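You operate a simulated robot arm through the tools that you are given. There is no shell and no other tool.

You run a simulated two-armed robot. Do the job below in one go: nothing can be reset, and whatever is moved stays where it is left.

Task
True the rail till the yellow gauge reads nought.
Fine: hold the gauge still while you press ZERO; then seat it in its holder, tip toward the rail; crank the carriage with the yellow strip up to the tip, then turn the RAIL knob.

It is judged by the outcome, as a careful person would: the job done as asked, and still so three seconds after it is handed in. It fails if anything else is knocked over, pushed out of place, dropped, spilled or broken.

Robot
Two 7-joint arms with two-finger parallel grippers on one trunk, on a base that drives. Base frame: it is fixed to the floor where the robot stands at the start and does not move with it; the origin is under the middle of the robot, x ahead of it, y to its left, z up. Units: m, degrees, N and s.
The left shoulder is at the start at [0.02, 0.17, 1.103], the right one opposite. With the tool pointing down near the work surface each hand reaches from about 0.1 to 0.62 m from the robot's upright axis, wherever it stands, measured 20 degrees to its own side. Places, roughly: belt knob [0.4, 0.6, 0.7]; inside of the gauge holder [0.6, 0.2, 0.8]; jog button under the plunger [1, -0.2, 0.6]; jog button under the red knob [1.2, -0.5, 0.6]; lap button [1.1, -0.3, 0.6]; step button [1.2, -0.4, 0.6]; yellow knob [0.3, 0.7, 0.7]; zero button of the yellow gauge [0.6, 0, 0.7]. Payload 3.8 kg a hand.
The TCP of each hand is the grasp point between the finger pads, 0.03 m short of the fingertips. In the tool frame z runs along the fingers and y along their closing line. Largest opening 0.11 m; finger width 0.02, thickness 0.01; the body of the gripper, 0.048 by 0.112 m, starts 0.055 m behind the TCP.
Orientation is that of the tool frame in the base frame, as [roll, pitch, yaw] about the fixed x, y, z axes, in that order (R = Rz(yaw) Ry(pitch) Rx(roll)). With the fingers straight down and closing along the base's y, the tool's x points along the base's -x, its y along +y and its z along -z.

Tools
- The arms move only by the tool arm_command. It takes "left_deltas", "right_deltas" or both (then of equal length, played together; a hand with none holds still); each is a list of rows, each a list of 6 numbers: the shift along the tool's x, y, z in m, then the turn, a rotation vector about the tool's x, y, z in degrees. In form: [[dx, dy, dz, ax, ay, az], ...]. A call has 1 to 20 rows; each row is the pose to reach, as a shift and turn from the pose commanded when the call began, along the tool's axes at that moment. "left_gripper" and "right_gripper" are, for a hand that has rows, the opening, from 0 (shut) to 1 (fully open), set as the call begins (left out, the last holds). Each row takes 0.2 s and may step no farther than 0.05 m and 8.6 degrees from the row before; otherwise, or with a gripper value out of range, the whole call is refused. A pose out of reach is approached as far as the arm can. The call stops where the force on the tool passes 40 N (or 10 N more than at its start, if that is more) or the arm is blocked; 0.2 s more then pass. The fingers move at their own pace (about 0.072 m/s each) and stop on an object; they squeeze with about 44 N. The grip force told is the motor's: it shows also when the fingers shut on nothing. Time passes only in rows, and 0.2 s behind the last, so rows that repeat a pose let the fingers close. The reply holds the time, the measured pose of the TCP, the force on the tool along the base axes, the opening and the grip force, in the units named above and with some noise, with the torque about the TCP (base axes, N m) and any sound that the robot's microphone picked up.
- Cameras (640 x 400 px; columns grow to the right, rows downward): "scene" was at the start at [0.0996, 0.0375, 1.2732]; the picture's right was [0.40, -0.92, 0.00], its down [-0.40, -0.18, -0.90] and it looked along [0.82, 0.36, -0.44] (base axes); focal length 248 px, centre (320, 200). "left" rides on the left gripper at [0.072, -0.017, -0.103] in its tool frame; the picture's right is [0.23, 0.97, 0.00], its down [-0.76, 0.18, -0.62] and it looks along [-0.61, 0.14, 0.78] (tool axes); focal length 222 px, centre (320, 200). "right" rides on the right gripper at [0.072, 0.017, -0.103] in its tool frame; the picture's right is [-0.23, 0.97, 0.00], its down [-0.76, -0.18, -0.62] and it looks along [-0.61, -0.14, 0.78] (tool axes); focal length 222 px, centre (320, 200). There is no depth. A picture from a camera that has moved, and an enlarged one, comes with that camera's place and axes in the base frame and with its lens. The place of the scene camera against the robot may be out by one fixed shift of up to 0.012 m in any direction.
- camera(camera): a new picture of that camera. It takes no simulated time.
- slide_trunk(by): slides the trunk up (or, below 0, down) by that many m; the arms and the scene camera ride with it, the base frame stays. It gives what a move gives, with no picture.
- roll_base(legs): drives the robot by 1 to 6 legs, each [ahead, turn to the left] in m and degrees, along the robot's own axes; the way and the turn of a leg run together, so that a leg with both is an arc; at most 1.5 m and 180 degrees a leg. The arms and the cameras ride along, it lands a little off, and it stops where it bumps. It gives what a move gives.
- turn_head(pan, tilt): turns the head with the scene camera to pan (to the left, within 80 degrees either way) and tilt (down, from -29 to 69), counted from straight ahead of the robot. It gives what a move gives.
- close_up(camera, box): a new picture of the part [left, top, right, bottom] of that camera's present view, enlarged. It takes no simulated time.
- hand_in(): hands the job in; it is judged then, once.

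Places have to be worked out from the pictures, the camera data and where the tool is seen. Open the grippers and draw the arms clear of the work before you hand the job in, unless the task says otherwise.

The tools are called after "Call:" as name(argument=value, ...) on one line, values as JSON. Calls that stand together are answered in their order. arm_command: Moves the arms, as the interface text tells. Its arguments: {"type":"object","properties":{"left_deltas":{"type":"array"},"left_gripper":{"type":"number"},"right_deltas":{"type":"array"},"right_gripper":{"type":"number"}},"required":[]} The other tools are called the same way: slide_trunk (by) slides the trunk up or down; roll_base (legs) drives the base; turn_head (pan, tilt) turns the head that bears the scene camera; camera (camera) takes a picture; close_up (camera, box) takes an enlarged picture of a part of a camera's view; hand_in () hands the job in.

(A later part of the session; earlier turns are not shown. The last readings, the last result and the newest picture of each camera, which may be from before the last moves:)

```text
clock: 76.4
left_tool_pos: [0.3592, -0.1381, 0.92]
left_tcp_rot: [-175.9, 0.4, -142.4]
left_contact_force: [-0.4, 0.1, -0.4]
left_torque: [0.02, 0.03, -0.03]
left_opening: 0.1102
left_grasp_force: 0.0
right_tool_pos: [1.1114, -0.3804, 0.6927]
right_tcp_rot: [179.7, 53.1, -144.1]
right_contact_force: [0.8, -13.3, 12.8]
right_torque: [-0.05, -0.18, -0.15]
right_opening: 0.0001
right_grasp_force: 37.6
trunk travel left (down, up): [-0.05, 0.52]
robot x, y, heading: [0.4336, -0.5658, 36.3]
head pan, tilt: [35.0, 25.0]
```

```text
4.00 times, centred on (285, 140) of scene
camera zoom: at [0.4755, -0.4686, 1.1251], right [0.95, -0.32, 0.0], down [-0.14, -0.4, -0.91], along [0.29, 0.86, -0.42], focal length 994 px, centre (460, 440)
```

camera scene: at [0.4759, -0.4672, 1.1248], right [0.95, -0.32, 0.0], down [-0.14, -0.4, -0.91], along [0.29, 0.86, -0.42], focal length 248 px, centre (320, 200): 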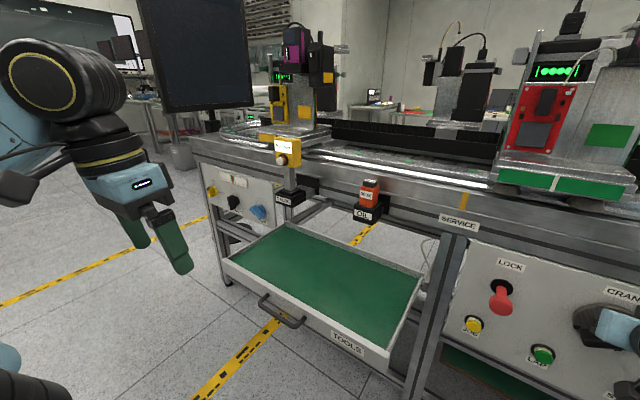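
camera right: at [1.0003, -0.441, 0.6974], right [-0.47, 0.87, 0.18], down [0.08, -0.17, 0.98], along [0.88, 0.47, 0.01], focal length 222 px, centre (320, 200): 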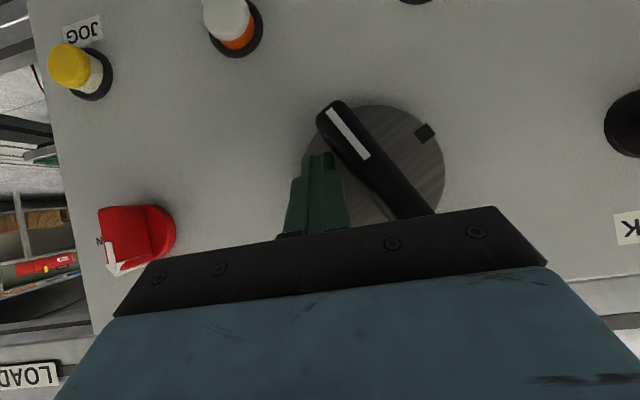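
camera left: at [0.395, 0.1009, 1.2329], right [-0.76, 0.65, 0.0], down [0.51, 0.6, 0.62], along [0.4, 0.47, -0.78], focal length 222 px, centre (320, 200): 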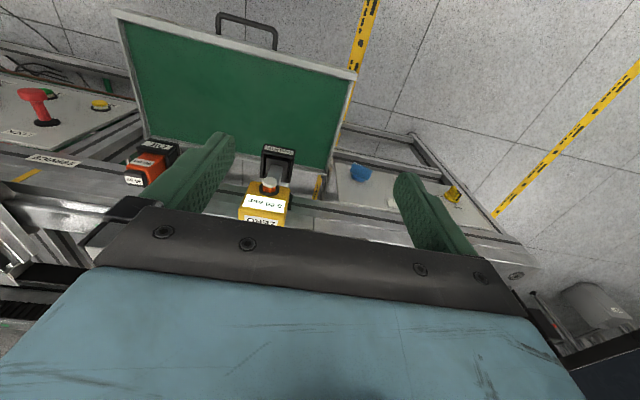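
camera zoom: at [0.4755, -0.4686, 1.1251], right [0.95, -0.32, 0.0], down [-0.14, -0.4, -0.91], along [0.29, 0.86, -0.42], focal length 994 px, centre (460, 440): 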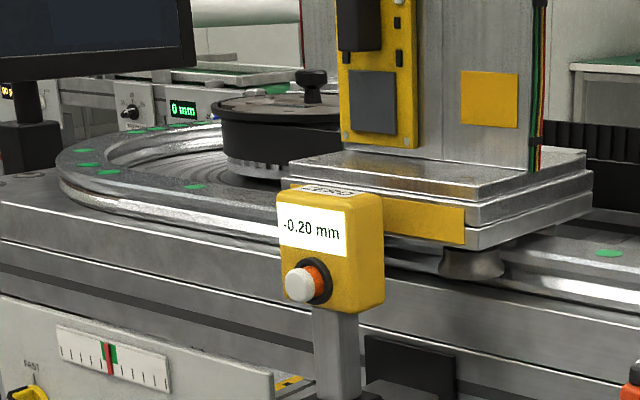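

The gauge still reads -0.20; the mark is now near u 0.161, about 26 mm short of the tip (u 0.1875), with the bar at about 150°. I push it round another 20–28°, to the left along the bottom.

Call:
arm_command(right_deltas=[[0.0009, 0.002, 0.0007, 0, 0, 0], [0.0018, 0.0042, 0.0013, 0, 0, 0], [0.003, 0.0063, 0.0023, 0, 0, 0], [0.0048, 0.0087, 0.0036, 0, 0, 0]], right_gripper=0)

Call:
camera(camera="right")

Call:
close_up(camera="scene", box=[220, 90, 350, 190])

```text
clock: 77.4
left_tool_pos: [0.3605, -0.139, 0.9215]
left_tcp_rot: [-176.0, 0.3, -142.4]
left_contact_force: [0.7, 0.5, 1.0]
left_torque: [0.02, 0.0, 0.05]
left_opening: 0.1097
left_grasp_force: 0.0
right_tool_pos: [1.1073, -0.3723, 0.6841]
right_tcp_rot: [179.4, 52.8, -144.2]
right_contact_force: [13.9, -15.2, 7.1]
right_torque: [0.38, 0.41, 0.24]
right_opening: 0.0001
right_grasp_force: 37.5
trunk travel left (down, up): [-0.05, 0.52]
robot x, y, heading: [0.4365, -0.5654, 36.0]
head pan, tilt: [35.0, 25.0]
```

```text
taken
camera right: at [0.9954, -0.434, 0.69], right [-0.46, 0.87, 0.19], down [0.08, -0.17, 0.98], along [0.88, 0.47, 0.01], focal length 222 px, centre (320, 200)
```

right: 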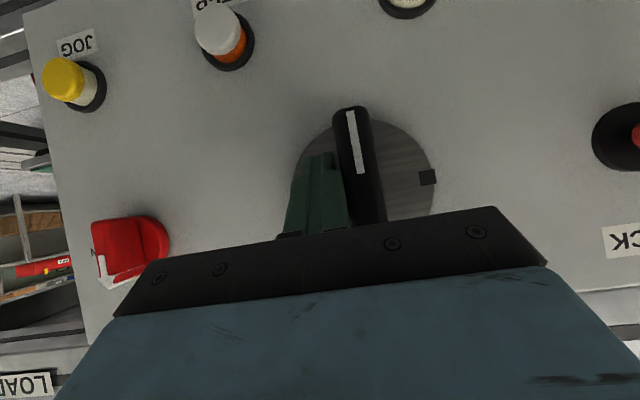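

```text
4.00 times, centred on (285, 140) of scene
camera zoom: at [0.477, -0.4685, 1.1249], right [0.95, -0.32, 0.0], down [-0.14, -0.4, -0.91], along [0.29, 0.86, -0.42], focal length 994 px, centre (460, 440)
```

zoom: 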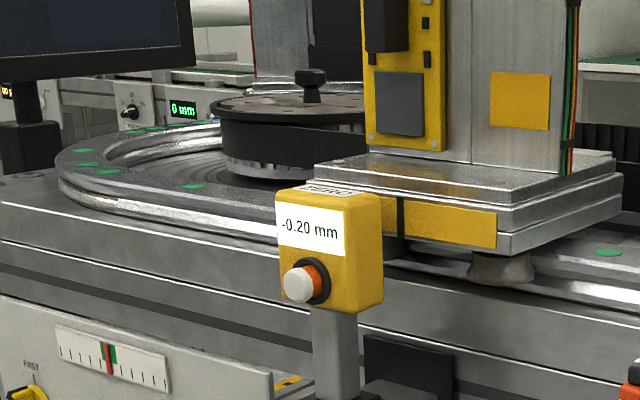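

The mark is now at about the tip (u ≈ 0.19), with the gauge steady at -0.20. I unload sideways and withdraw the fingers from the crank along their own axis.

Call:
arm_command(right_deltas=[[0, -0.006, 0, 0, 0, 0], [0, -0.01, -0.01, 0, 0, 0], [0, -0.01, -0.04, 0, 0, 0], [0, -0.01, -0.08, 0, 0, 0], [0, -0.01, -0.12, 0, 0, 0]], right_gripper=0)

Call:
camera(camera="right")

Call:
close_up(camera="scene", box=[220, 90, 350, 190])

```text
clock: 78.6
left_tool_pos: [0.3605, -0.1378, 0.9193]
left_tcp_rot: [-175.9, 0.2, -142.4]
left_contact_force: [-0.6, -0.8, -0.5]
left_torque: [0.03, 0.01, 0.02]
left_opening: 0.1099
left_grasp_force: 0.0
right_tool_pos: [1.0343, -0.4371, 0.7581]
right_tcp_rot: [179.4, 52.7, -143.8]
right_contact_force: [-0.2, -0.5, 0.5]
right_torque: [0.0, -0.01, 0.0]
right_opening: 0.0
right_grasp_force: 37.9
trunk travel left (down, up): [-0.05, 0.52]
robot x, y, heading: [0.4359, -0.5657, 36.3]
head pan, tilt: [35.0, 25.0]
```

```text
taken
camera right: at [0.9229, -0.4986, 0.7627], right [-0.47, 0.86, 0.19], down [0.08, -0.17, 0.98], along [0.88, 0.48, 0.01], focal length 222 px, centre (320, 200)
```

right: 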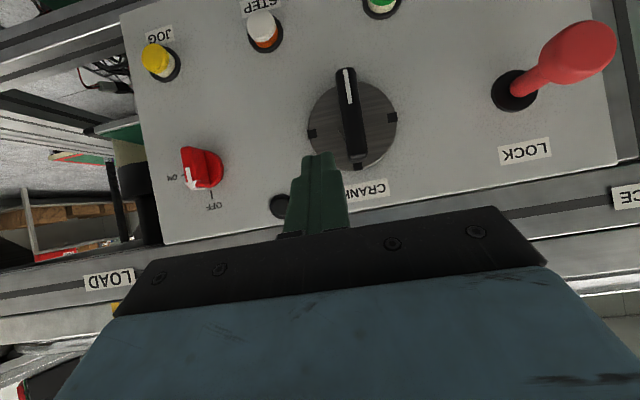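

```text
4.00 times, centred on (285, 140) of scene
camera zoom: at [0.4764, -0.4672, 1.1248], right [0.95, -0.32, 0.0], down [-0.14, -0.4, -0.91], along [0.29, 0.86, -0.42], focal length 994 px, centre (460, 440)
```

zoom: 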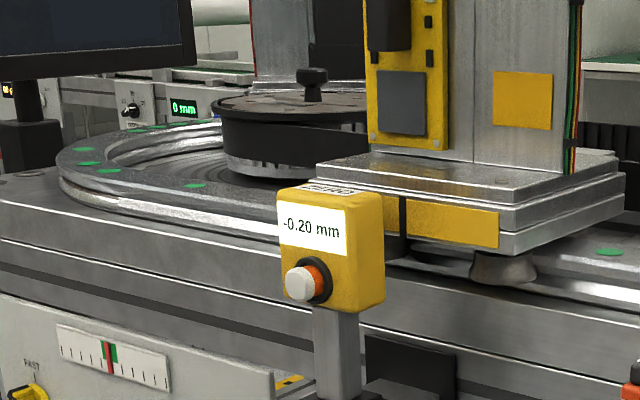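

The crank stays put (white line now straight down) and the gauge holds -0.20 mm. I retract the right hand to a raised, downward pose before driving back to the RAIL knob panel.

Call:
arm_command(right_deltas=[[-0.015, 0.009, -0.037, 0, 7.5, 0], [-0.03, 0.018, -0.073, 0, 15, 0], [-0.045, 0.028, -0.11, 0, 22.5, 0], [-0.06, 0.037, -0.147, 0, 30, 0], [-0.076, 0.046, -0.183, 0, 37.5, 0], [-0.091, 0.056, -0.22, 0, 45, 0], [-0.1061, 0.065, -0.2568, 0, 52.7, 0]], right_gripper=1)

Call:
turn_head(pan=0, tilt=35)

Call:
camera(camera="scene")

```text
clock: 80.2
left_tool_pos: [0.3601, -0.1372, 0.9195]
left_tcp_rot: [-176.0, 0.1, -142.3]
left_contact_force: [-0.7, -0.2, -1.5]
left_torque: [-0.04, 0.02, 0.01]
left_opening: 0.1098
left_grasp_force: 0.2
right_tool_pos: [0.8841, -0.4684, 0.9972]
right_tcp_rot: [179.7, 0.0, -143.4]
right_contact_force: [0.3, -0.4, 0.4]
right_torque: [0.02, -0.02, -0.02]
right_opening: 0.1102
right_grasp_force: 0.2
trunk travel left (down, up): [-0.05, 0.52]
robot x, y, heading: [0.4339, -0.5671, 36.0]
head pan, tilt: [35.0, 25.0]
```

```text
clock: 81.2
left_tool_pos: [0.3595, -0.1374, 0.9201]
left_tcp_rot: [-175.9, 0.3, -142.4]
left_contact_force: [-1.2, -0.4, 0.0]
left_torque: [0.01, 0.01, 0.03]
left_opening: 0.11
left_grasp_force: 0.1
right_tool_pos: [0.8849, -0.4691, 0.9989]
right_tcp_rot: [179.7, 0.1, -143.4]
right_contact_force: [-0.2, 0.3, 0.1]
right_torque: [-0.02, 0.02, 0.01]
right_opening: 0.1097
right_grasp_force: 0.0
trunk travel left (down, up): [-0.05, 0.52]
robot x, y, heading: [0.4334, -0.5661, 36.1]
head pan, tilt: [0.0, 35.0]
```

```text
taken
camera scene: at [0.5179, -0.5022, 1.109], right [0.59, -0.81, 0.0], down [-0.46, -0.34, -0.82], along [0.66, 0.48, -0.57], focal length 248 px, centre (320, 200)
```

scene: 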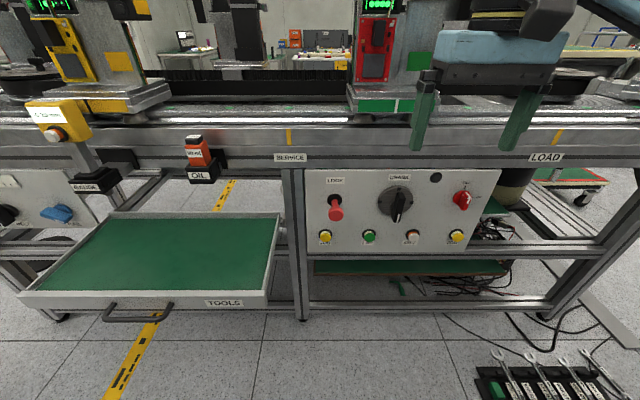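

I back off a little, turn, and reverse along the bench to stand at about u 0.17, so the left hand can reach the RAIL knob and the camera faces the gauge.

Call:
roll_base(legs=[[-0.12, 0], [0, -95], [-0.55, 0], [0, 95], [0.08, 0]])

Call:
camera(camera="scene")

```text
clock: 93.8
left_tool_pos: [0.0668, 0.309, 0.9197]
left_tcp_rot: [-176.0, 0.2, -144.6]
left_contact_force: [0.1, 0.2, 0.4]
left_torque: [0.02, -0.02, -0.01]
left_opening: 0.1099
left_grasp_force: 0.0
right_tool_pos: [0.5791, -0.0429, 0.998]
right_tcp_rot: [179.7, 0.1, -145.6]
right_contact_force: [-0.6, 0.1, -0.4]
right_torque: [0.02, 0.01, 0.02]
right_opening: 0.1102
right_grasp_force: 0.1
trunk travel left (down, up): [-0.05, 0.52]
robot x, y, heading: [0.1272, -0.1264, 33.8]
head pan, tilt: [0.0, 35.0]
```

```text
taken
camera scene: at [0.2102, -0.0623, 1.1089], right [0.56, -0.83, 0.0], down [-0.48, -0.32, -0.82], along [0.68, 0.46, -0.57], focal length 248 px, centre (320, 200)
```

scene: 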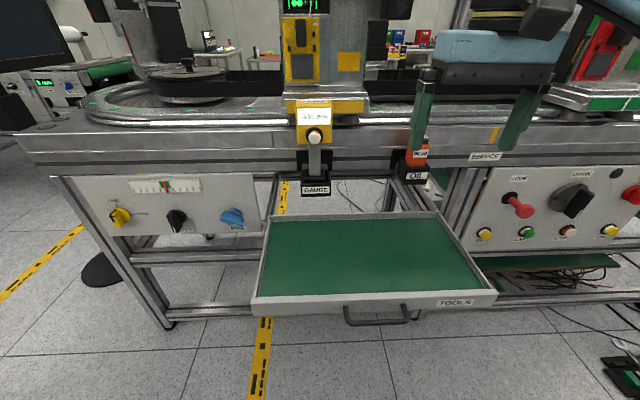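

The robot is at u ≈ 0.177. I zoom on the gauge and strip, and on the left panel.

Call:
close_up(camera="scene", box=[260, 70, 390, 200])

Call:
close_up(camera="scene", box=[80, 160, 270, 260])

Call:
close_up(camera="scene", box=[200, 190, 270, 245])

Call:
close_up(camera="scene", box=[85, 185, 155, 240])

```text
3.08 times, centred on (325, 135) of scene
camera zoom: at [0.2102, -0.0623, 1.1089], right [0.56, -0.83, 0.0], down [-0.48, -0.32, -0.82], along [0.68, 0.46, -0.57], focal length 765 px, centre (305, 400)
```

zoom: 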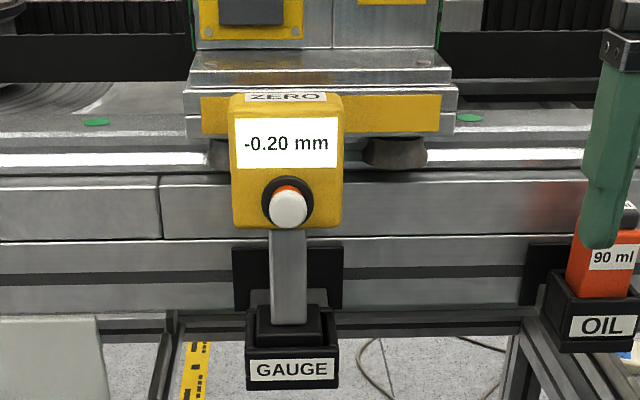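

```text
3.37 times, centred on (175, 210) of scene
camera zoom: at [0.2102, -0.0623, 1.1089], right [0.56, -0.83, 0.0], down [-0.48, -0.32, -0.82], along [0.68, 0.46, -0.57], focal length 837 px, centre (808, 166)
```

zoom: 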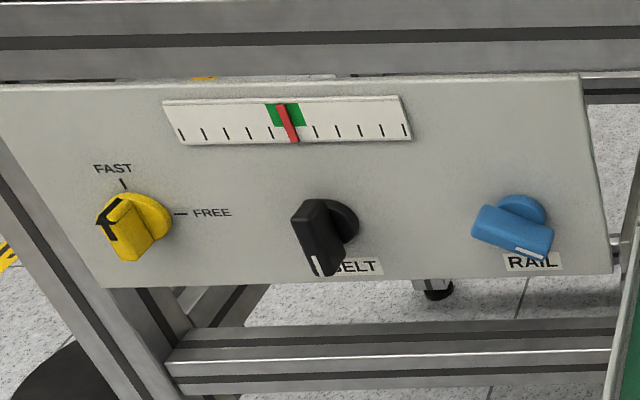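

```text
7.27 times, centred on (235, 218) of scene
camera zoom: at [0.2102, -0.0623, 1.1089], right [0.56, -0.83, 0.0], down [-0.48, -0.32, -0.82], along [0.68, 0.46, -0.57], focal length 1807 px, centre (938, 73)
```

zoom: 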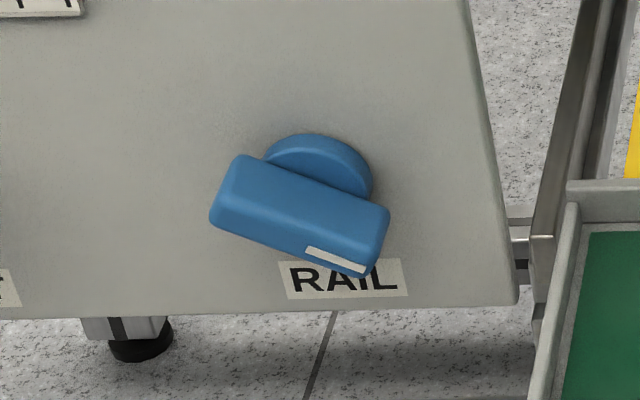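

```text
7.27 times, centred on (120, 212) of scene
camera zoom: at [0.2102, -0.0623, 1.1089], right [0.56, -0.83, 0.0], down [-0.48, -0.32, -0.82], along [0.68, 0.46, -0.57], focal length 1807 px, centre (1774, 109)
```

zoom: 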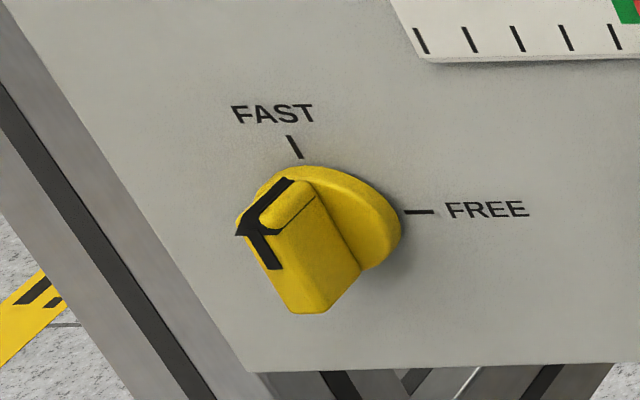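

The yellow clamp knob points to FAST, and the blue RAIL knob's line points right and slightly down. The strip spans u 0.125–0.30 with the tip (0.187) on it. I bring the left hand out in front of the RAIL knob, fingers closed, to get a closer look and then nudge the knob.

Call:
arm_command(left_deltas=[[-0.035, -0.022, 0, -0.5, 0, -0.1], [-0.07, -0.045, 0, -1, 0, -0.3], [-0.105, -0.067, 0, -1.5, 0, -0.4], [-0.14, -0.09, 0, -2, 0, -0.5], [-0.175, -0.112, 0, -2.5, 0, -0.6], [-0.21, -0.135, 0, -3, 0, -0.8], [-0.247, -0.157, 0, -3.5, 0, -0.9], [-0.283, -0.18, 0, -4, 0, -1]], left_gripper=0)

Call:
camera(camera="left")

Call:
camera(camera="scene")

```text
clock: 95.6
left_tool_pos: [0.4005, 0.3236, 0.932]
left_tcp_rot: [180.0, 0.2, -143.6]
left_contact_force: [-0.5, -0.2, 1.2]
left_torque: [-0.04, 0.01, 0.0]
left_opening: 0.0
left_grasp_force: 37.9
right_tool_pos: [0.5779, -0.0441, 0.9974]
right_tcp_rot: [179.7, 0.1, -145.6]
right_contact_force: [0.2, -0.3, 0.2]
right_torque: [-0.01, -0.03, 0.02]
right_opening: 0.1098
right_grasp_force: 0.0
trunk travel left (down, up): [-0.05, 0.52]
robot x, y, heading: [0.1279, -0.1253, 34.1]
head pan, tilt: [0.0, 35.0]
```

```text
taken
camera left: at [0.3526, 0.2662, 1.0356], right [-0.76, 0.65, 0.0], down [0.51, 0.59, 0.63], along [0.41, 0.48, -0.78], focal length 222 px, centre (320, 200)
```

left: 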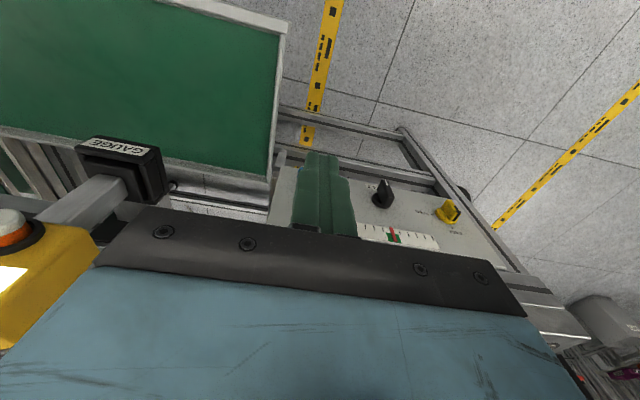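

```text
taken
camera scene: at [0.2102, -0.0628, 1.1089], right [0.56, -0.83, 0.0], down [-0.48, -0.32, -0.82], along [0.68, 0.46, -0.57], focal length 248 px, centre (320, 200)
```

scene: 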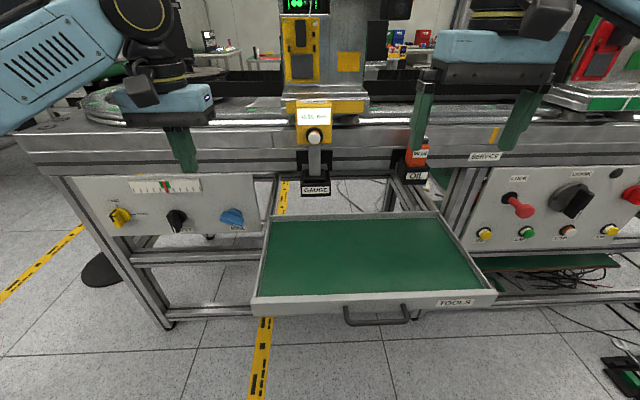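

Left hand is above and in front of the RAIL knob. I tilt it forward 60° while lowering to knob height, still well clear of the panel.

Call:
arm_command(left_deltas=[[0, 0, 0.024, 0, -7.5, 0], [0, 0, 0.048, 0, -15, 0], [0, 0, 0.072, 0, -22.5, 0], [0, 0, 0.096, 0, -30, 0], [-0.004, 0, 0.12, 0, -37.5, 0], [-0.008, 0, 0.144, 0, -45, 0], [-0.012, 0, 0.167, 0, -52.5, 0], [-0.015, 0, 0.185, 0, -58, 0]], left_gripper=0)

Call:
camera(camera="left")

Call:
camera(camera="scene")

```text
clock: 97.4
left_tool_pos: [0.4137, 0.334, 0.7475]
left_tcp_rot: [-179.9, 58.3, -143.5]
left_contact_force: [0.1, -0.2, -1.1]
left_torque: [0.01, -0.03, 0.0]
left_opening: 0.0
left_grasp_force: 37.6
right_tool_pos: [0.5772, -0.0435, 0.9976]
right_tcp_rot: [179.7, 0.2, -145.6]
right_contact_force: [0.0, 0.5, 0.2]
right_torque: [0.0, 0.04, 0.01]
right_opening: 0.11
right_grasp_force: 0.0
trunk travel left (down, up): [-0.05, 0.52]
robot x, y, heading: [0.1253, -0.122, 34.0]
head pan, tilt: [0.0, 35.0]
```

```text
taken
camera left: at [0.3217, 0.2466, 0.7412], right [-0.67, 0.71, -0.19], down [-0.21, 0.07, 0.98], along [0.71, 0.7, 0.1], focal length 222 px, centre (320, 200)
```

left: 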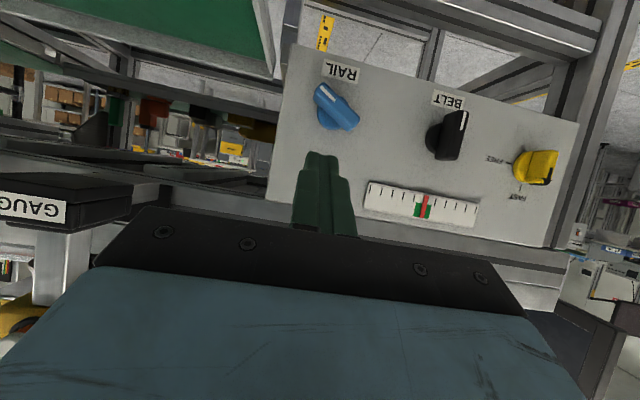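

```text
taken
camera scene: at [0.2097, -0.0626, 1.109], right [0.56, -0.83, 0.0], down [-0.48, -0.32, -0.82], along [0.68, 0.46, -0.57], focal length 248 px, centre (320, 200)
```

scene: 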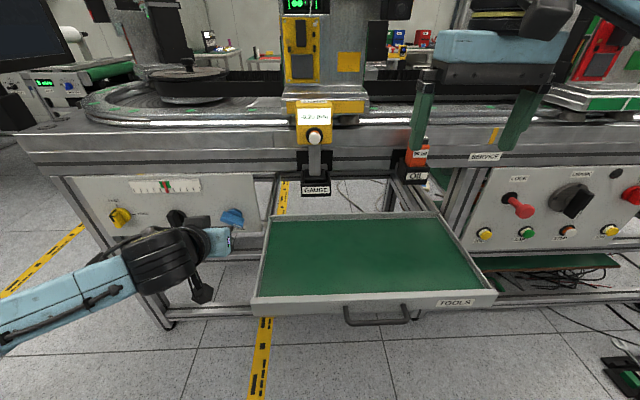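

The left hand is now tilted 58° with the RAIL knob in view. I zoom in to measure it.

Call:
close_up(camera="left", box=[280, 50, 400, 170])

Call:
close_up(camera="left", box=[470, 100, 600, 220])

Call:
close_up(camera="left", box=[350, 70, 490, 240])

```text
3.33 times, centred on (340, 110) of left
camera zoom: at [0.3217, 0.2466, 0.7412], right [-0.67, 0.71, -0.19], down [-0.21, 0.07, 0.98], along [0.71, 0.7, 0.1], focal length 740 px, centre (253, 500)
```

zoom: 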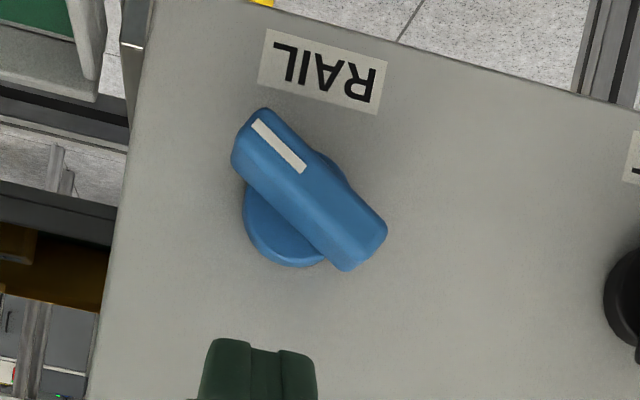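

```text
3.33 times, centred on (535, 160) of left
camera zoom: at [0.3217, 0.2466, 0.7412], right [-0.67, 0.71, -0.19], down [-0.21, 0.07, 0.98], along [0.71, 0.7, 0.1], focal length 740 px, centre (-397, 333)
```

zoom: 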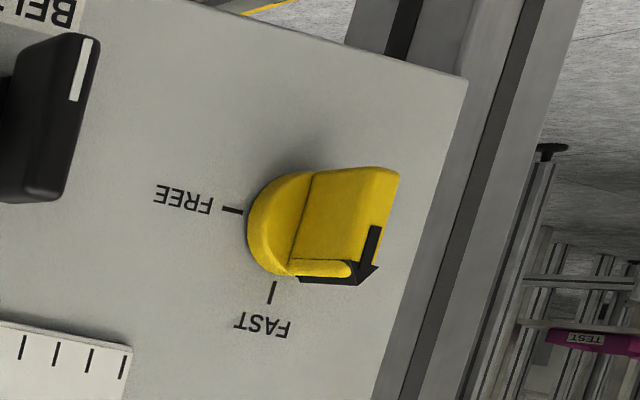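

```text
2.35 times, centred on (420, 155) of left
camera zoom: at [0.3217, 0.2466, 0.7412], right [-0.67, 0.71, -0.19], down [-0.21, 0.07, 0.98], along [0.71, 0.7, 0.1], focal length 523 px, centre (85, 306)
```

zoom: 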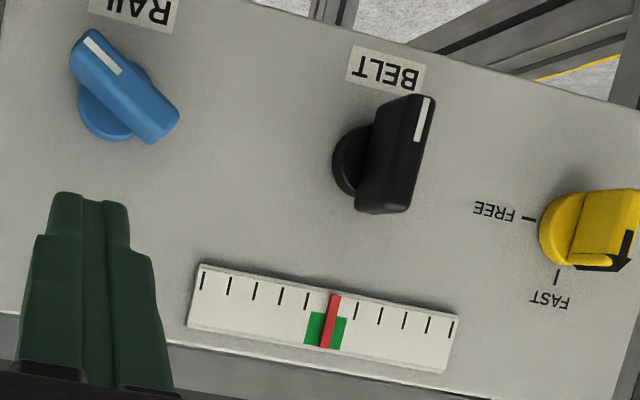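

The RAIL knob axis is at about u -0.046, z 0.657; its bar is 60 mm long, front at n ≈ 0.687, white end pointing right and about 29° down. I bring the closed left fingertips to just in front of and above the bar's right end.

Call:
arm_command(left_deltas=[[-0.0087, -0.0014, 0.0332, 0, 0, 0], [-0.0173, -0.0029, 0.0663, 0, 0, 0], [-0.026, -0.0043, 0.0995, 0, 0, 0]], left_gripper=0)

Call:
camera(camera="left")

Call:
close_up(camera="scene", box=[150, 160, 290, 260])

```text
clock: 98.2
left_tool_pos: [0.4955, 0.3891, 0.7174]
left_tcp_rot: [-179.8, 58.2, -143.5]
left_contact_force: [0.5, -0.3, 0.2]
left_torque: [-0.03, -0.02, 0.01]
left_opening: 0.0
left_grasp_force: 37.7
right_tool_pos: [0.5789, -0.0435, 0.9968]
right_tcp_rot: [179.7, 0.2, -145.6]
right_contact_force: [0.0, -0.3, -0.4]
right_torque: [0.0, -0.01, 0.0]
right_opening: 0.1099
right_grasp_force: 0.1
trunk travel left (down, up): [-0.05, 0.52]
robot x, y, heading: [0.1254, -0.1233, 34.0]
head pan, tilt: [0.0, 35.0]
```

```text
taken
camera left: at [0.4037, 0.301, 0.7108], right [-0.67, 0.71, -0.19], down [-0.21, 0.07, 0.98], along [0.71, 0.7, 0.1], focal length 222 px, centre (320, 200)
```

left: 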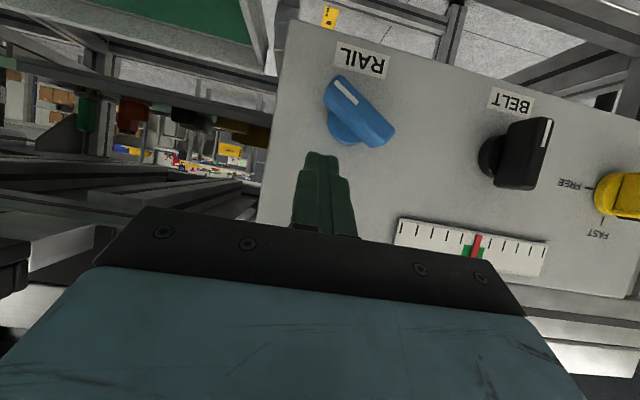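

```text
4.00 times, centred on (220, 210) of scene
camera zoom: at [0.2099, -0.0626, 1.109], right [0.56, -0.83, 0.0], down [-0.48, -0.32, -0.82], along [0.68, 0.46, -0.57], focal length 994 px, centre (720, 160)
```

zoom: 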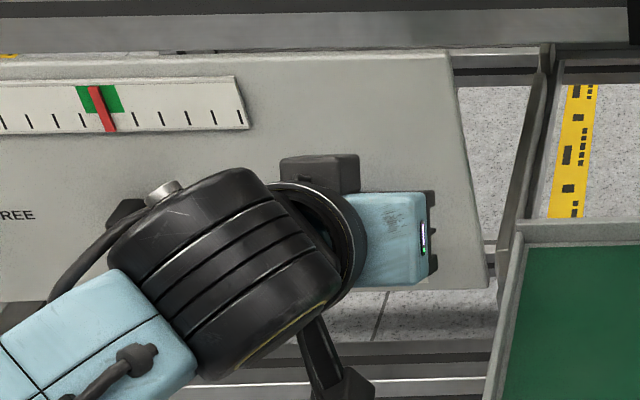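

The fingertips are at u -0.019, just in front of the bar's right end. I insert them above that end, with no contact expected yet.

Call:
arm_command(left_deltas=[[0, 0, 0.02, 0, 0, 0], [0, 0, 0.04, 0, 0, 0], [0, 0, 0.055, 0, 0, 0]], left_gripper=0)

Call:
camera(camera="left")

Call:
close_up(camera="scene", box=[260, 70, 390, 200])

```text
clock: 99.0
left_tool_pos: [0.5317, 0.4173, 0.6884]
left_tcp_rot: [-179.8, 58.1, -143.4]
left_contact_force: [-1.0, 0.1, 0.1]
left_torque: [0.01, -0.03, -0.04]
left_opening: 0.0
left_grasp_force: 37.4
right_tool_pos: [0.5789, -0.0431, 0.9977]
right_tcp_rot: [179.6, 0.1, -145.6]
right_contact_force: [0.6, 0.2, -0.5]
right_torque: [-0.03, 0.03, 0.01]
right_opening: 0.1098
right_grasp_force: 0.1
trunk travel left (down, up): [-0.05, 0.52]
robot x, y, heading: [0.1238, -0.1207, 34.1]
head pan, tilt: [0.0, 35.0]
```

```text
taken
camera left: at [0.4407, 0.3283, 0.6822], right [-0.67, 0.71, -0.19], down [-0.21, 0.07, 0.98], along [0.71, 0.7, 0.1], focal length 222 px, centre (320, 200)
```

left: 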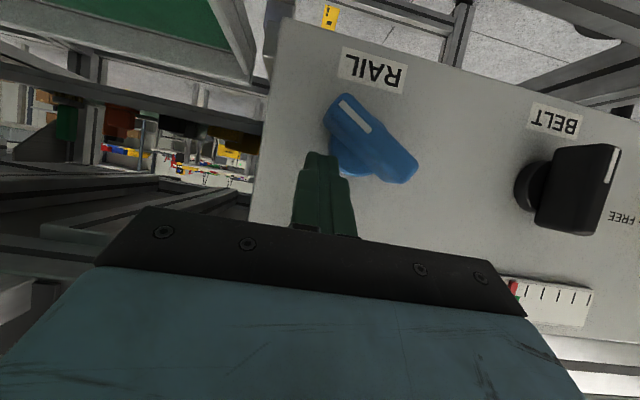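

```text
3.08 times, centred on (325, 135) of scene
camera zoom: at [0.2098, -0.0626, 1.109], right [0.56, -0.83, 0.0], down [-0.48, -0.32, -0.82], along [0.68, 0.46, -0.57], focal length 765 px, centre (305, 400)
```

zoom: 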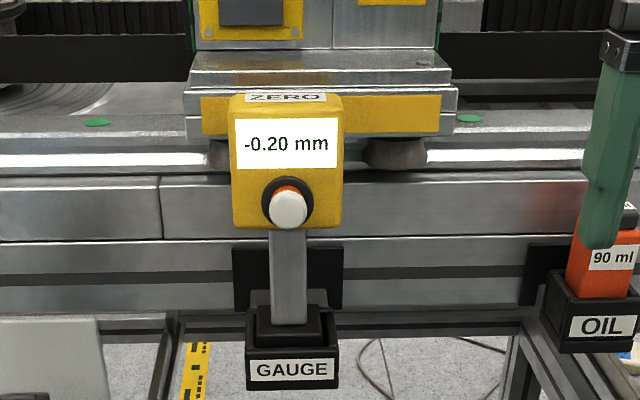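

Inserted without contact. Now I press the right end of the bar down in small steps (clockwise) and read the force and the gauge.

Call:
arm_command(left_deltas=[[0.0034, 0, 0.0021, 0, 0, 0], [0.006, 0, 0.0037, 0, 0, 0], [0.0085, 0, 0.0053, 0, 0, 0], [0.0111, 0, 0.0068, 0, 0, 0]], left_gripper=0)

Call:
camera(camera="left")

Call:
close_up(camera="scene", box=[260, 70, 390, 200])

```text
clock: 100.0
left_tool_pos: [0.5341, 0.4151, 0.6781]
left_tcp_rot: [-179.9, 58.3, -143.5]
left_contact_force: [2.2, -4.6, 4.7]
left_torque: [0.06, -0.1, -0.08]
left_opening: 0.0
left_grasp_force: 37.7
right_tool_pos: [0.5782, -0.0443, 0.9977]
right_tcp_rot: [179.6, 0.0, -145.7]
right_contact_force: [0.4, -0.5, 0.1]
right_torque: [-0.02, 0.01, 0.0]
right_opening: 0.1102
right_grasp_force: 0.2
trunk travel left (down, up): [-0.05, 0.52]
robot x, y, heading: [0.1272, -0.124, 34.1]
head pan, tilt: [0.0, 35.0]
```

```text
taken
camera left: at [0.4418, 0.328, 0.6712], right [-0.67, 0.71, -0.2], down [-0.21, 0.07, 0.97], along [0.71, 0.7, 0.11], focal length 222 px, centre (320, 200)
```

left: 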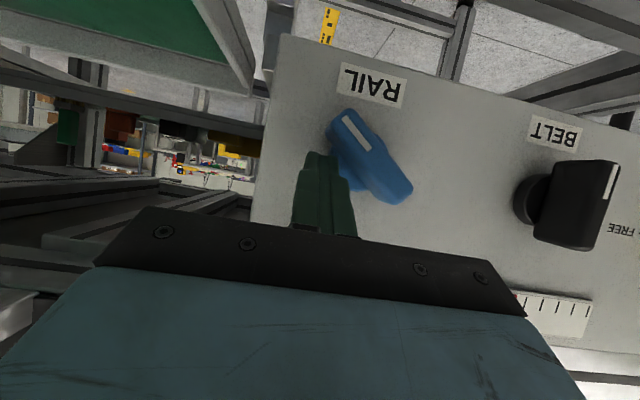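

```text
3.08 times, centred on (325, 135) of scene
camera zoom: at [0.2097, -0.0632, 1.1091], right [0.56, -0.83, 0.0], down [-0.48, -0.32, -0.82], along [0.68, 0.46, -0.57], focal length 765 px, centre (305, 400)
```

zoom: 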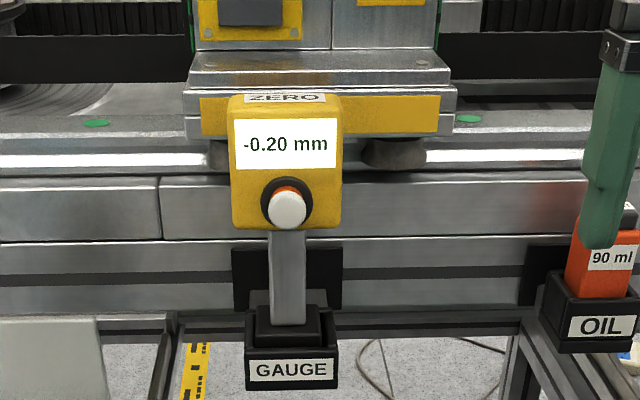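

The knob turned about 8° clockwise at 7 N, but the gauge still reads -0.20. I turn it some 20° further to tell whether the rail responds at all.

Call:
arm_command(left_deltas=[[0.0034, 0.001, 0.0021, 0, 0, 0], [0.0068, 0.002, 0.0042, 0, 0, 0], [0.0095, 0.004, 0.0058, 0, 0, 0], [0.0119, 0.006, 0.0074, 0, 0, 0]], left_gripper=0)

Call:
camera(camera="left")

Call:
close_up(camera="scene", box=[260, 70, 390, 200])

```text
clock: 101.0
left_tool_pos: [0.5344, 0.4147, 0.6662]
left_tcp_rot: [-179.0, 58.6, -143.6]
left_contact_force: [29.3, -27.1, 5.8]
left_torque: [-0.15, -0.34, -1.17]
left_opening: 0.0
left_grasp_force: 37.8
right_tool_pos: [0.5795, -0.0446, 0.9973]
right_tcp_rot: [179.4, 0.2, -145.5]
right_contact_force: [-0.3, -0.7, -0.3]
right_torque: [0.03, -0.02, 0.01]
right_opening: 0.1099
right_grasp_force: 0.1
trunk travel left (down, up): [-0.05, 0.52]
robot x, y, heading: [0.1196, -0.1235, 33.9]
head pan, tilt: [0.0, 35.0]
```

```text
taken
camera left: at [0.4415, 0.3272, 0.6582], right [-0.66, 0.72, -0.2], down [-0.22, 0.07, 0.97], along [0.72, 0.69, 0.11], focal length 222 px, centre (320, 200)
```

left: 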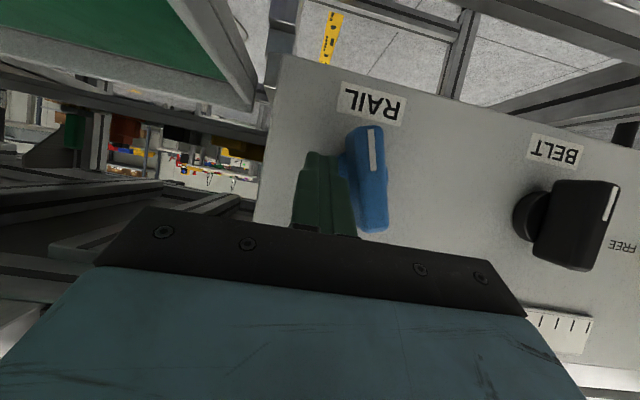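

```text
3.08 times, centred on (325, 135) of scene
camera zoom: at [0.2118, -0.0651, 1.109], right [0.56, -0.83, 0.0], down [-0.48, -0.32, -0.82], along [0.68, 0.46, -0.57], focal length 765 px, centre (305, 400)
```

zoom: 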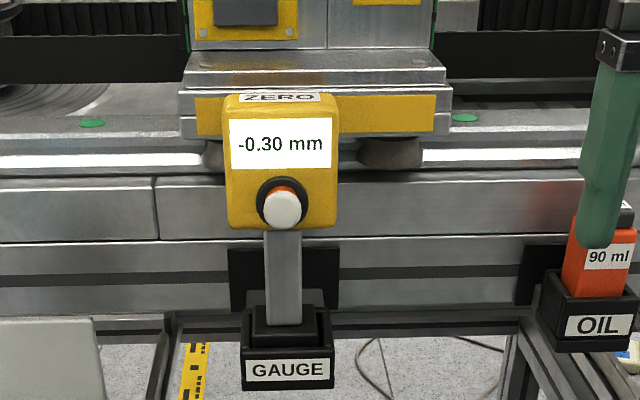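

The knob turned about 40° more and the gauge went to -0.30 mm, so clockwise is the wrong way: counter-clockwise is needed, roughly 0.1 mm per 45°. The side force reached 39 N, so I unload to the right and withdraw the fingers.

Call:
arm_command(left_deltas=[[0, -0.005, 0, 0, 0, 0], [0, -0.01, -0.002, 0, 0, 0], [0, -0.012, -0.02, 0, 0, 0], [0, -0.012, -0.05, 0, 0, 0], [0, -0.012, -0.06, 0, 0, 0]], left_gripper=0)

Call:
camera(camera="left")

Call:
close_up(camera="scene", box=[260, 70, 390, 200])

```text
clock: 102.2
left_tool_pos: [0.4955, 0.3835, 0.6941]
left_tcp_rot: [-179.9, 58.1, -143.4]
left_contact_force: [0.0, -0.3, 1.1]
left_torque: [0.0, 0.03, 0.01]
left_opening: 0.0
left_grasp_force: 38.9
right_tool_pos: [0.5775, -0.0434, 0.998]
right_tcp_rot: [179.7, 0.1, -145.5]
right_contact_force: [0.5, -0.3, 0.0]
right_torque: [-0.05, 0.01, -0.01]
right_opening: 0.1102
right_grasp_force: 0.1
trunk travel left (down, up): [-0.05, 0.52]
robot x, y, heading: [0.1258, -0.1278, 34.3]
head pan, tilt: [0.0, 35.0]
```

```text
taken
camera left: at [0.4037, 0.2951, 0.6876], right [-0.68, 0.71, -0.19], down [-0.21, 0.07, 0.98], along [0.71, 0.7, 0.1], focal length 222 px, centre (320, 200)
```

left: 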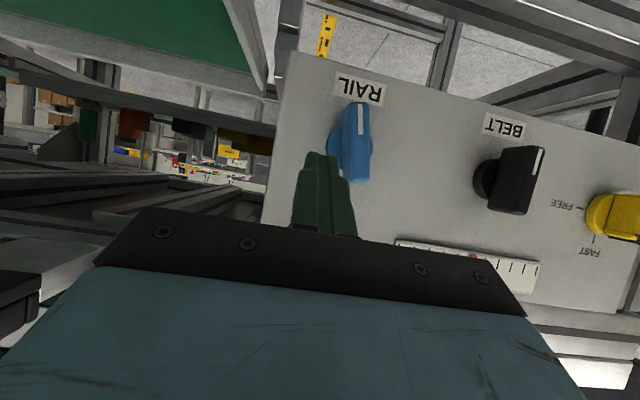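

```text
3.08 times, centred on (325, 135) of scene
camera zoom: at [0.2097, -0.0626, 1.109], right [0.56, -0.83, 0.0], down [-0.48, -0.32, -0.82], along [0.68, 0.46, -0.57], focal length 765 px, centre (305, 400)
```

zoom: 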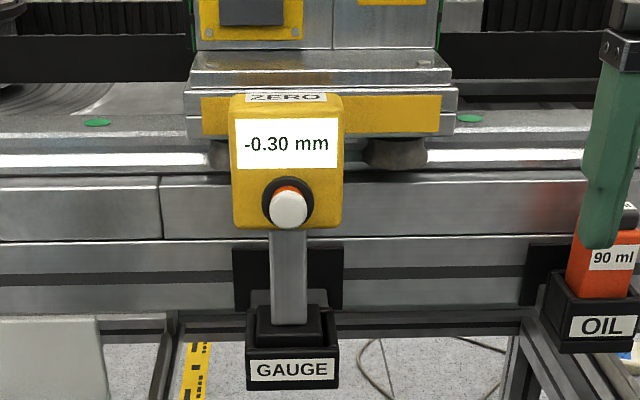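

Unloaded; the gauge reads -0.30. I zoom on the knob for its present angle.

Call:
close_up(camera="left", box=[300, 70, 410, 210])

```text
2.86 times, centred on (355, 140) of left
camera zoom: at [0.4037, 0.2951, 0.6876], right [-0.68, 0.71, -0.19], down [-0.21, 0.07, 0.98], along [0.71, 0.7, 0.1], focal length 635 px, centre (220, 371)
```

zoom: 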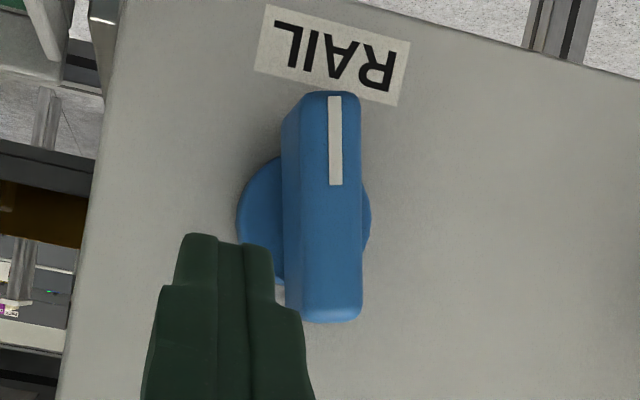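

The bar now points almost straight down (about 170°). To turn it counter-clockwise, I raise the fingers and insert them to the right of the bar's upper end.

Call:
arm_command(left_deltas=[[-0.013, 0.002, -0.0066, 0, 0, 0], [-0.0271, 0.0053, -0.0132, 0, 0, 0], [-0.0271, 0.0053, 0.01, 0, 0, 0], [-0.0271, 0.0053, 0.03, 0, 0, 0], [-0.0271, 0.0053, 0.0415, 0, 0, 0]], left_gripper=0)

Call:
close_up(camera="left", box=[280, 70, 420, 240])

```text
clock: 103.4
left_tool_pos: [0.5319, 0.4176, 0.696]
left_tcp_rot: [-179.9, 58.2, -143.5]
left_contact_force: [0.5, -0.1, 0.6]
left_torque: [0.02, 0.03, 0.02]
left_opening: 0.0001
left_grasp_force: 37.7
right_tool_pos: [0.5793, -0.0435, 0.9974]
right_tcp_rot: [179.7, 0.2, -145.6]
right_contact_force: [0.4, 1.2, 0.0]
right_torque: [-0.01, 0.02, -0.04]
right_opening: 0.1102
right_grasp_force: 0.1
trunk travel left (down, up): [-0.05, 0.52]
robot x, y, heading: [0.1242, -0.1246, 34.0]
head pan, tilt: [0.0, 35.0]
```

```text
2.35 times, centred on (350, 155) of left
camera zoom: at [0.4411, 0.3288, 0.6885], right [-0.67, 0.71, -0.19], down [-0.21, 0.07, 0.98], along [0.71, 0.7, 0.1], focal length 523 px, centre (249, 306)
```

zoom: 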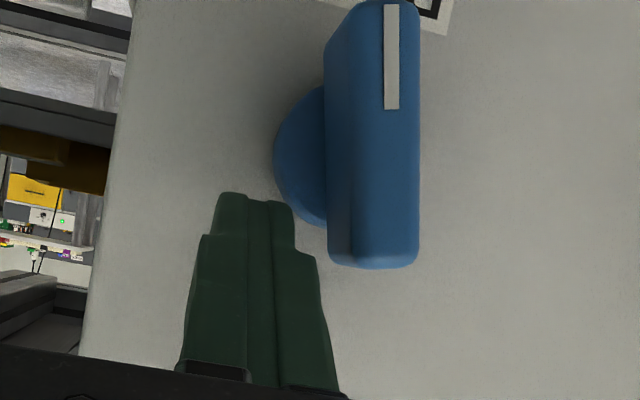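

The fingers are just right of the bar's upper end. I push it left along its arc about 50° counter-clockwise, in small steps.

Call:
arm_command(left_deltas=[[0.0014, 0.0118, 0.0008, 0, 0, 0], [-0.0007, 0.016, -0.0004, 0, 0, 0], [-0.002, 0.0206, -0.0013, 0, 0, 0], [-0.0024, 0.0242, -0.0015, 0, 0, 0], [-0.0027, 0.0278, -0.0017, 0, 0, 0], [-0.0022, 0.0314, -0.0014, 0, 0, 0], [-0.0019, 0.035, -0.0012, 0, 0, 0]], left_gripper=0)

Call:
close_up(camera="left", box=[280, 70, 440, 240])

Call:
close_up(camera="scene", box=[260, 70, 390, 200])

```text
clock: 105.0
left_tool_pos: [0.5109, 0.4453, 0.6973]
left_tcp_rot: [-179.9, 58.2, -143.5]
left_contact_force: [0.3, -0.3, 1.1]
left_torque: [-0.01, 0.01, -0.03]
left_opening: 0.0002
left_grasp_force: 37.5
right_tool_pos: [0.5775, -0.0418, 0.9987]
right_tcp_rot: [179.6, 0.1, -145.6]
right_contact_force: [-0.2, 0.3, 0.5]
right_torque: [-0.02, 0.01, 0.04]
right_opening: 0.1099
right_grasp_force: 0.0
trunk travel left (down, up): [-0.05, 0.52]
robot x, y, heading: [0.123, -0.1237, 33.9]
head pan, tilt: [0.0, 35.0]
```

```text
2.35 times, centred on (360, 155) of left
camera zoom: at [0.4194, 0.3566, 0.6904], right [-0.67, 0.71, -0.19], down [-0.21, 0.07, 0.98], along [0.71, 0.7, 0.1], focal length 523 px, centre (226, 306)
```

zoom: 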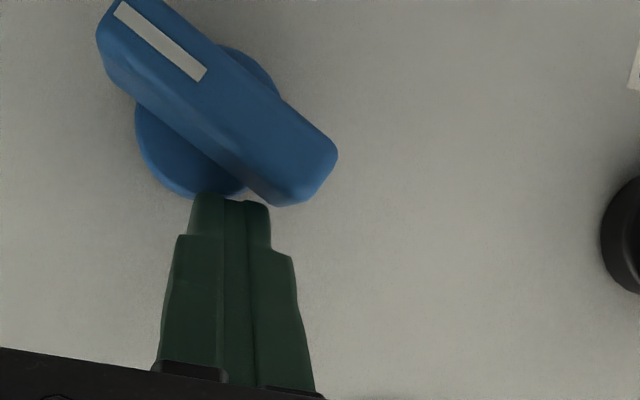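

```text
3.08 times, centred on (325, 135) of scene
camera zoom: at [0.2098, -0.0627, 1.109], right [0.56, -0.83, 0.0], down [-0.48, -0.32, -0.82], along [0.68, 0.46, -0.57], focal length 765 px, centre (305, 400)
```

zoom: 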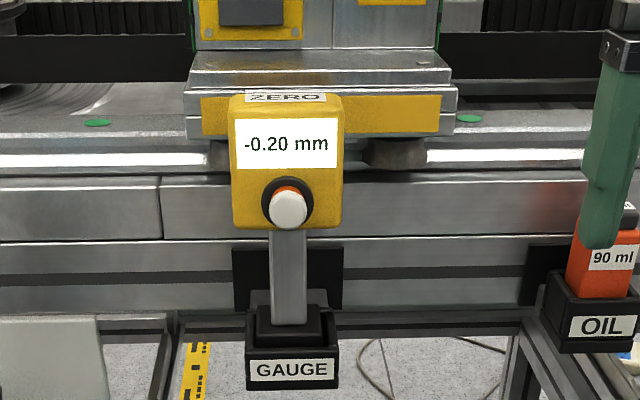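

The knob clicked back to its original position (it has detents about 50° apart, 0.10 mm each) and the gauge reads -0.20. Two more clicks counter-clockwise are needed; I push on over the left side for the next one.

Call:
arm_command(left_deltas=[[0.0008, 0.0049, 0.0005, 0, 0, 0], [0.0028, 0.0091, 0.0017, 0, 0, 0], [0.0055, 0.0128, 0.0034, 0, 0, 0], [0.0088, 0.0159, 0.0054, 0, 0, 0], [0.0123, 0.0183, 0.0076, 0, 0, 0]], left_gripper=0)

Call:
close_up(camera="left", box=[240, 40, 420, 240])

Call:
close_up(camera="scene", box=[260, 70, 390, 200])

```text
clock: 106.2
left_tool_pos: [0.4999, 0.4583, 0.6828]
left_tcp_rot: [-179.8, 58.2, -143.5]
left_contact_force: [0.9, -1.5, 3.6]
left_torque: [0.01, -0.09, -0.01]
left_opening: 0.0002
left_grasp_force: 37.4
right_tool_pos: [0.5777, -0.0434, 0.9966]
right_tcp_rot: [179.8, 0.0, -145.6]
right_contact_force: [0.4, 0.3, -0.3]
right_torque: [0.01, 0.0, 0.02]
right_opening: 0.1098
right_grasp_force: 0.0
trunk travel left (down, up): [-0.05, 0.52]
robot x, y, heading: [0.1268, -0.1245, 34.1]
head pan, tilt: [0.0, 35.0]
```

```text
2.00 times, centred on (330, 140) of left
camera zoom: at [0.4086, 0.3702, 0.6762], right [-0.67, 0.71, -0.19], down [-0.21, 0.07, 0.98], along [0.71, 0.7, 0.1], focal length 444 px, centre (300, 320)
```

zoom: 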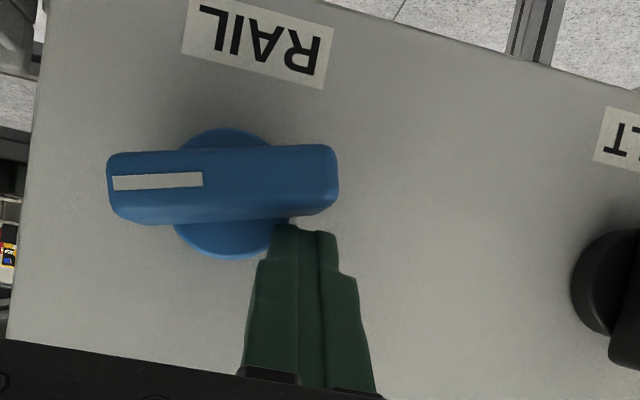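

```text
3.08 times, centred on (325, 135) of scene
camera zoom: at [0.2097, -0.0629, 1.109], right [0.56, -0.83, 0.0], down [-0.48, -0.32, -0.82], along [0.68, 0.46, -0.57], focal length 765 px, centre (305, 400)
```

zoom: 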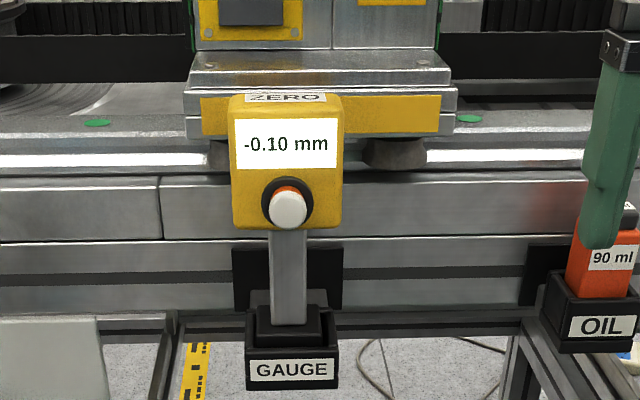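

Reading -0.10 mm, one click to go. I push the left end further down for the last click.

Call:
arm_command(left_deltas=[[0.0039, 0.0028, 0.0024, 0, 0, 0], [0.0081, 0.0035, 0.005, 0, 0, 0], [0.0111, 0.0036, 0.0068, 0, 0, 0], [0.0132, 0.0034, 0.0081, 0, 0, 0], [0.0142, 0.0032, 0.0088, 0, 0, 0]], left_gripper=0)

Call:
close_up(camera="left", box=[220, 20, 420, 240])

Call:
close_up(camera="scene", box=[260, 70, 390, 200])

```text
clock: 107.4
left_tool_pos: [0.4968, 0.4615, 0.6661]
left_tcp_rot: [-179.9, 58.2, -143.4]
left_contact_force: [-4.6, -1.2, 1.7]
left_torque: [0.03, -0.06, 0.01]
left_opening: 0.0
left_grasp_force: 37.4
right_tool_pos: [0.5777, -0.0433, 0.998]
right_tcp_rot: [179.7, 0.1, -145.6]
right_contact_force: [0.8, 0.1, 0.9]
right_torque: [-0.03, -0.02, -0.01]
right_opening: 0.1103
right_grasp_force: 0.0
trunk travel left (down, up): [-0.05, 0.52]
robot x, y, heading: [0.1242, -0.1244, 34.1]
head pan, tilt: [0.0, 35.0]
```

```text
1.82 times, centred on (320, 130) of left
camera zoom: at [0.4059, 0.3737, 0.6594], right [-0.68, 0.71, -0.19], down [-0.21, 0.07, 0.98], along [0.71, 0.7, 0.1], focal length 404 px, centre (320, 327)
```

zoom: 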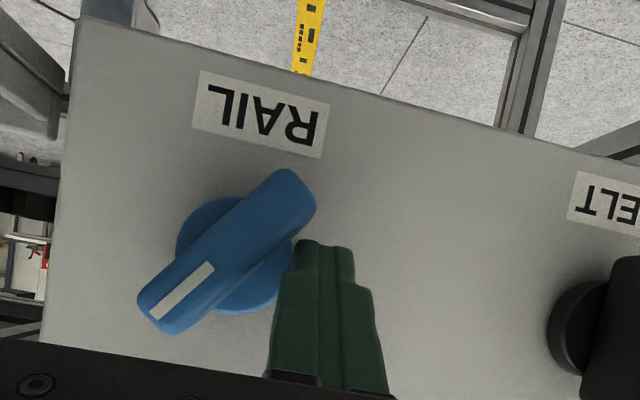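

```text
3.08 times, centred on (325, 135) of scene
camera zoom: at [0.2092, -0.0628, 1.1091], right [0.56, -0.83, 0.0], down [-0.47, -0.32, -0.82], along [0.68, 0.46, -0.57], focal length 765 px, centre (305, 400)
```

zoom: 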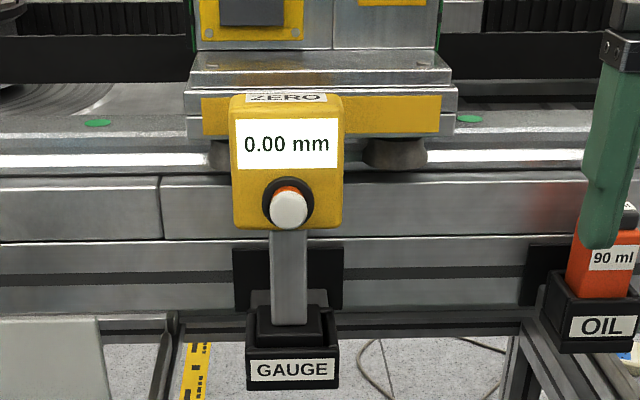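

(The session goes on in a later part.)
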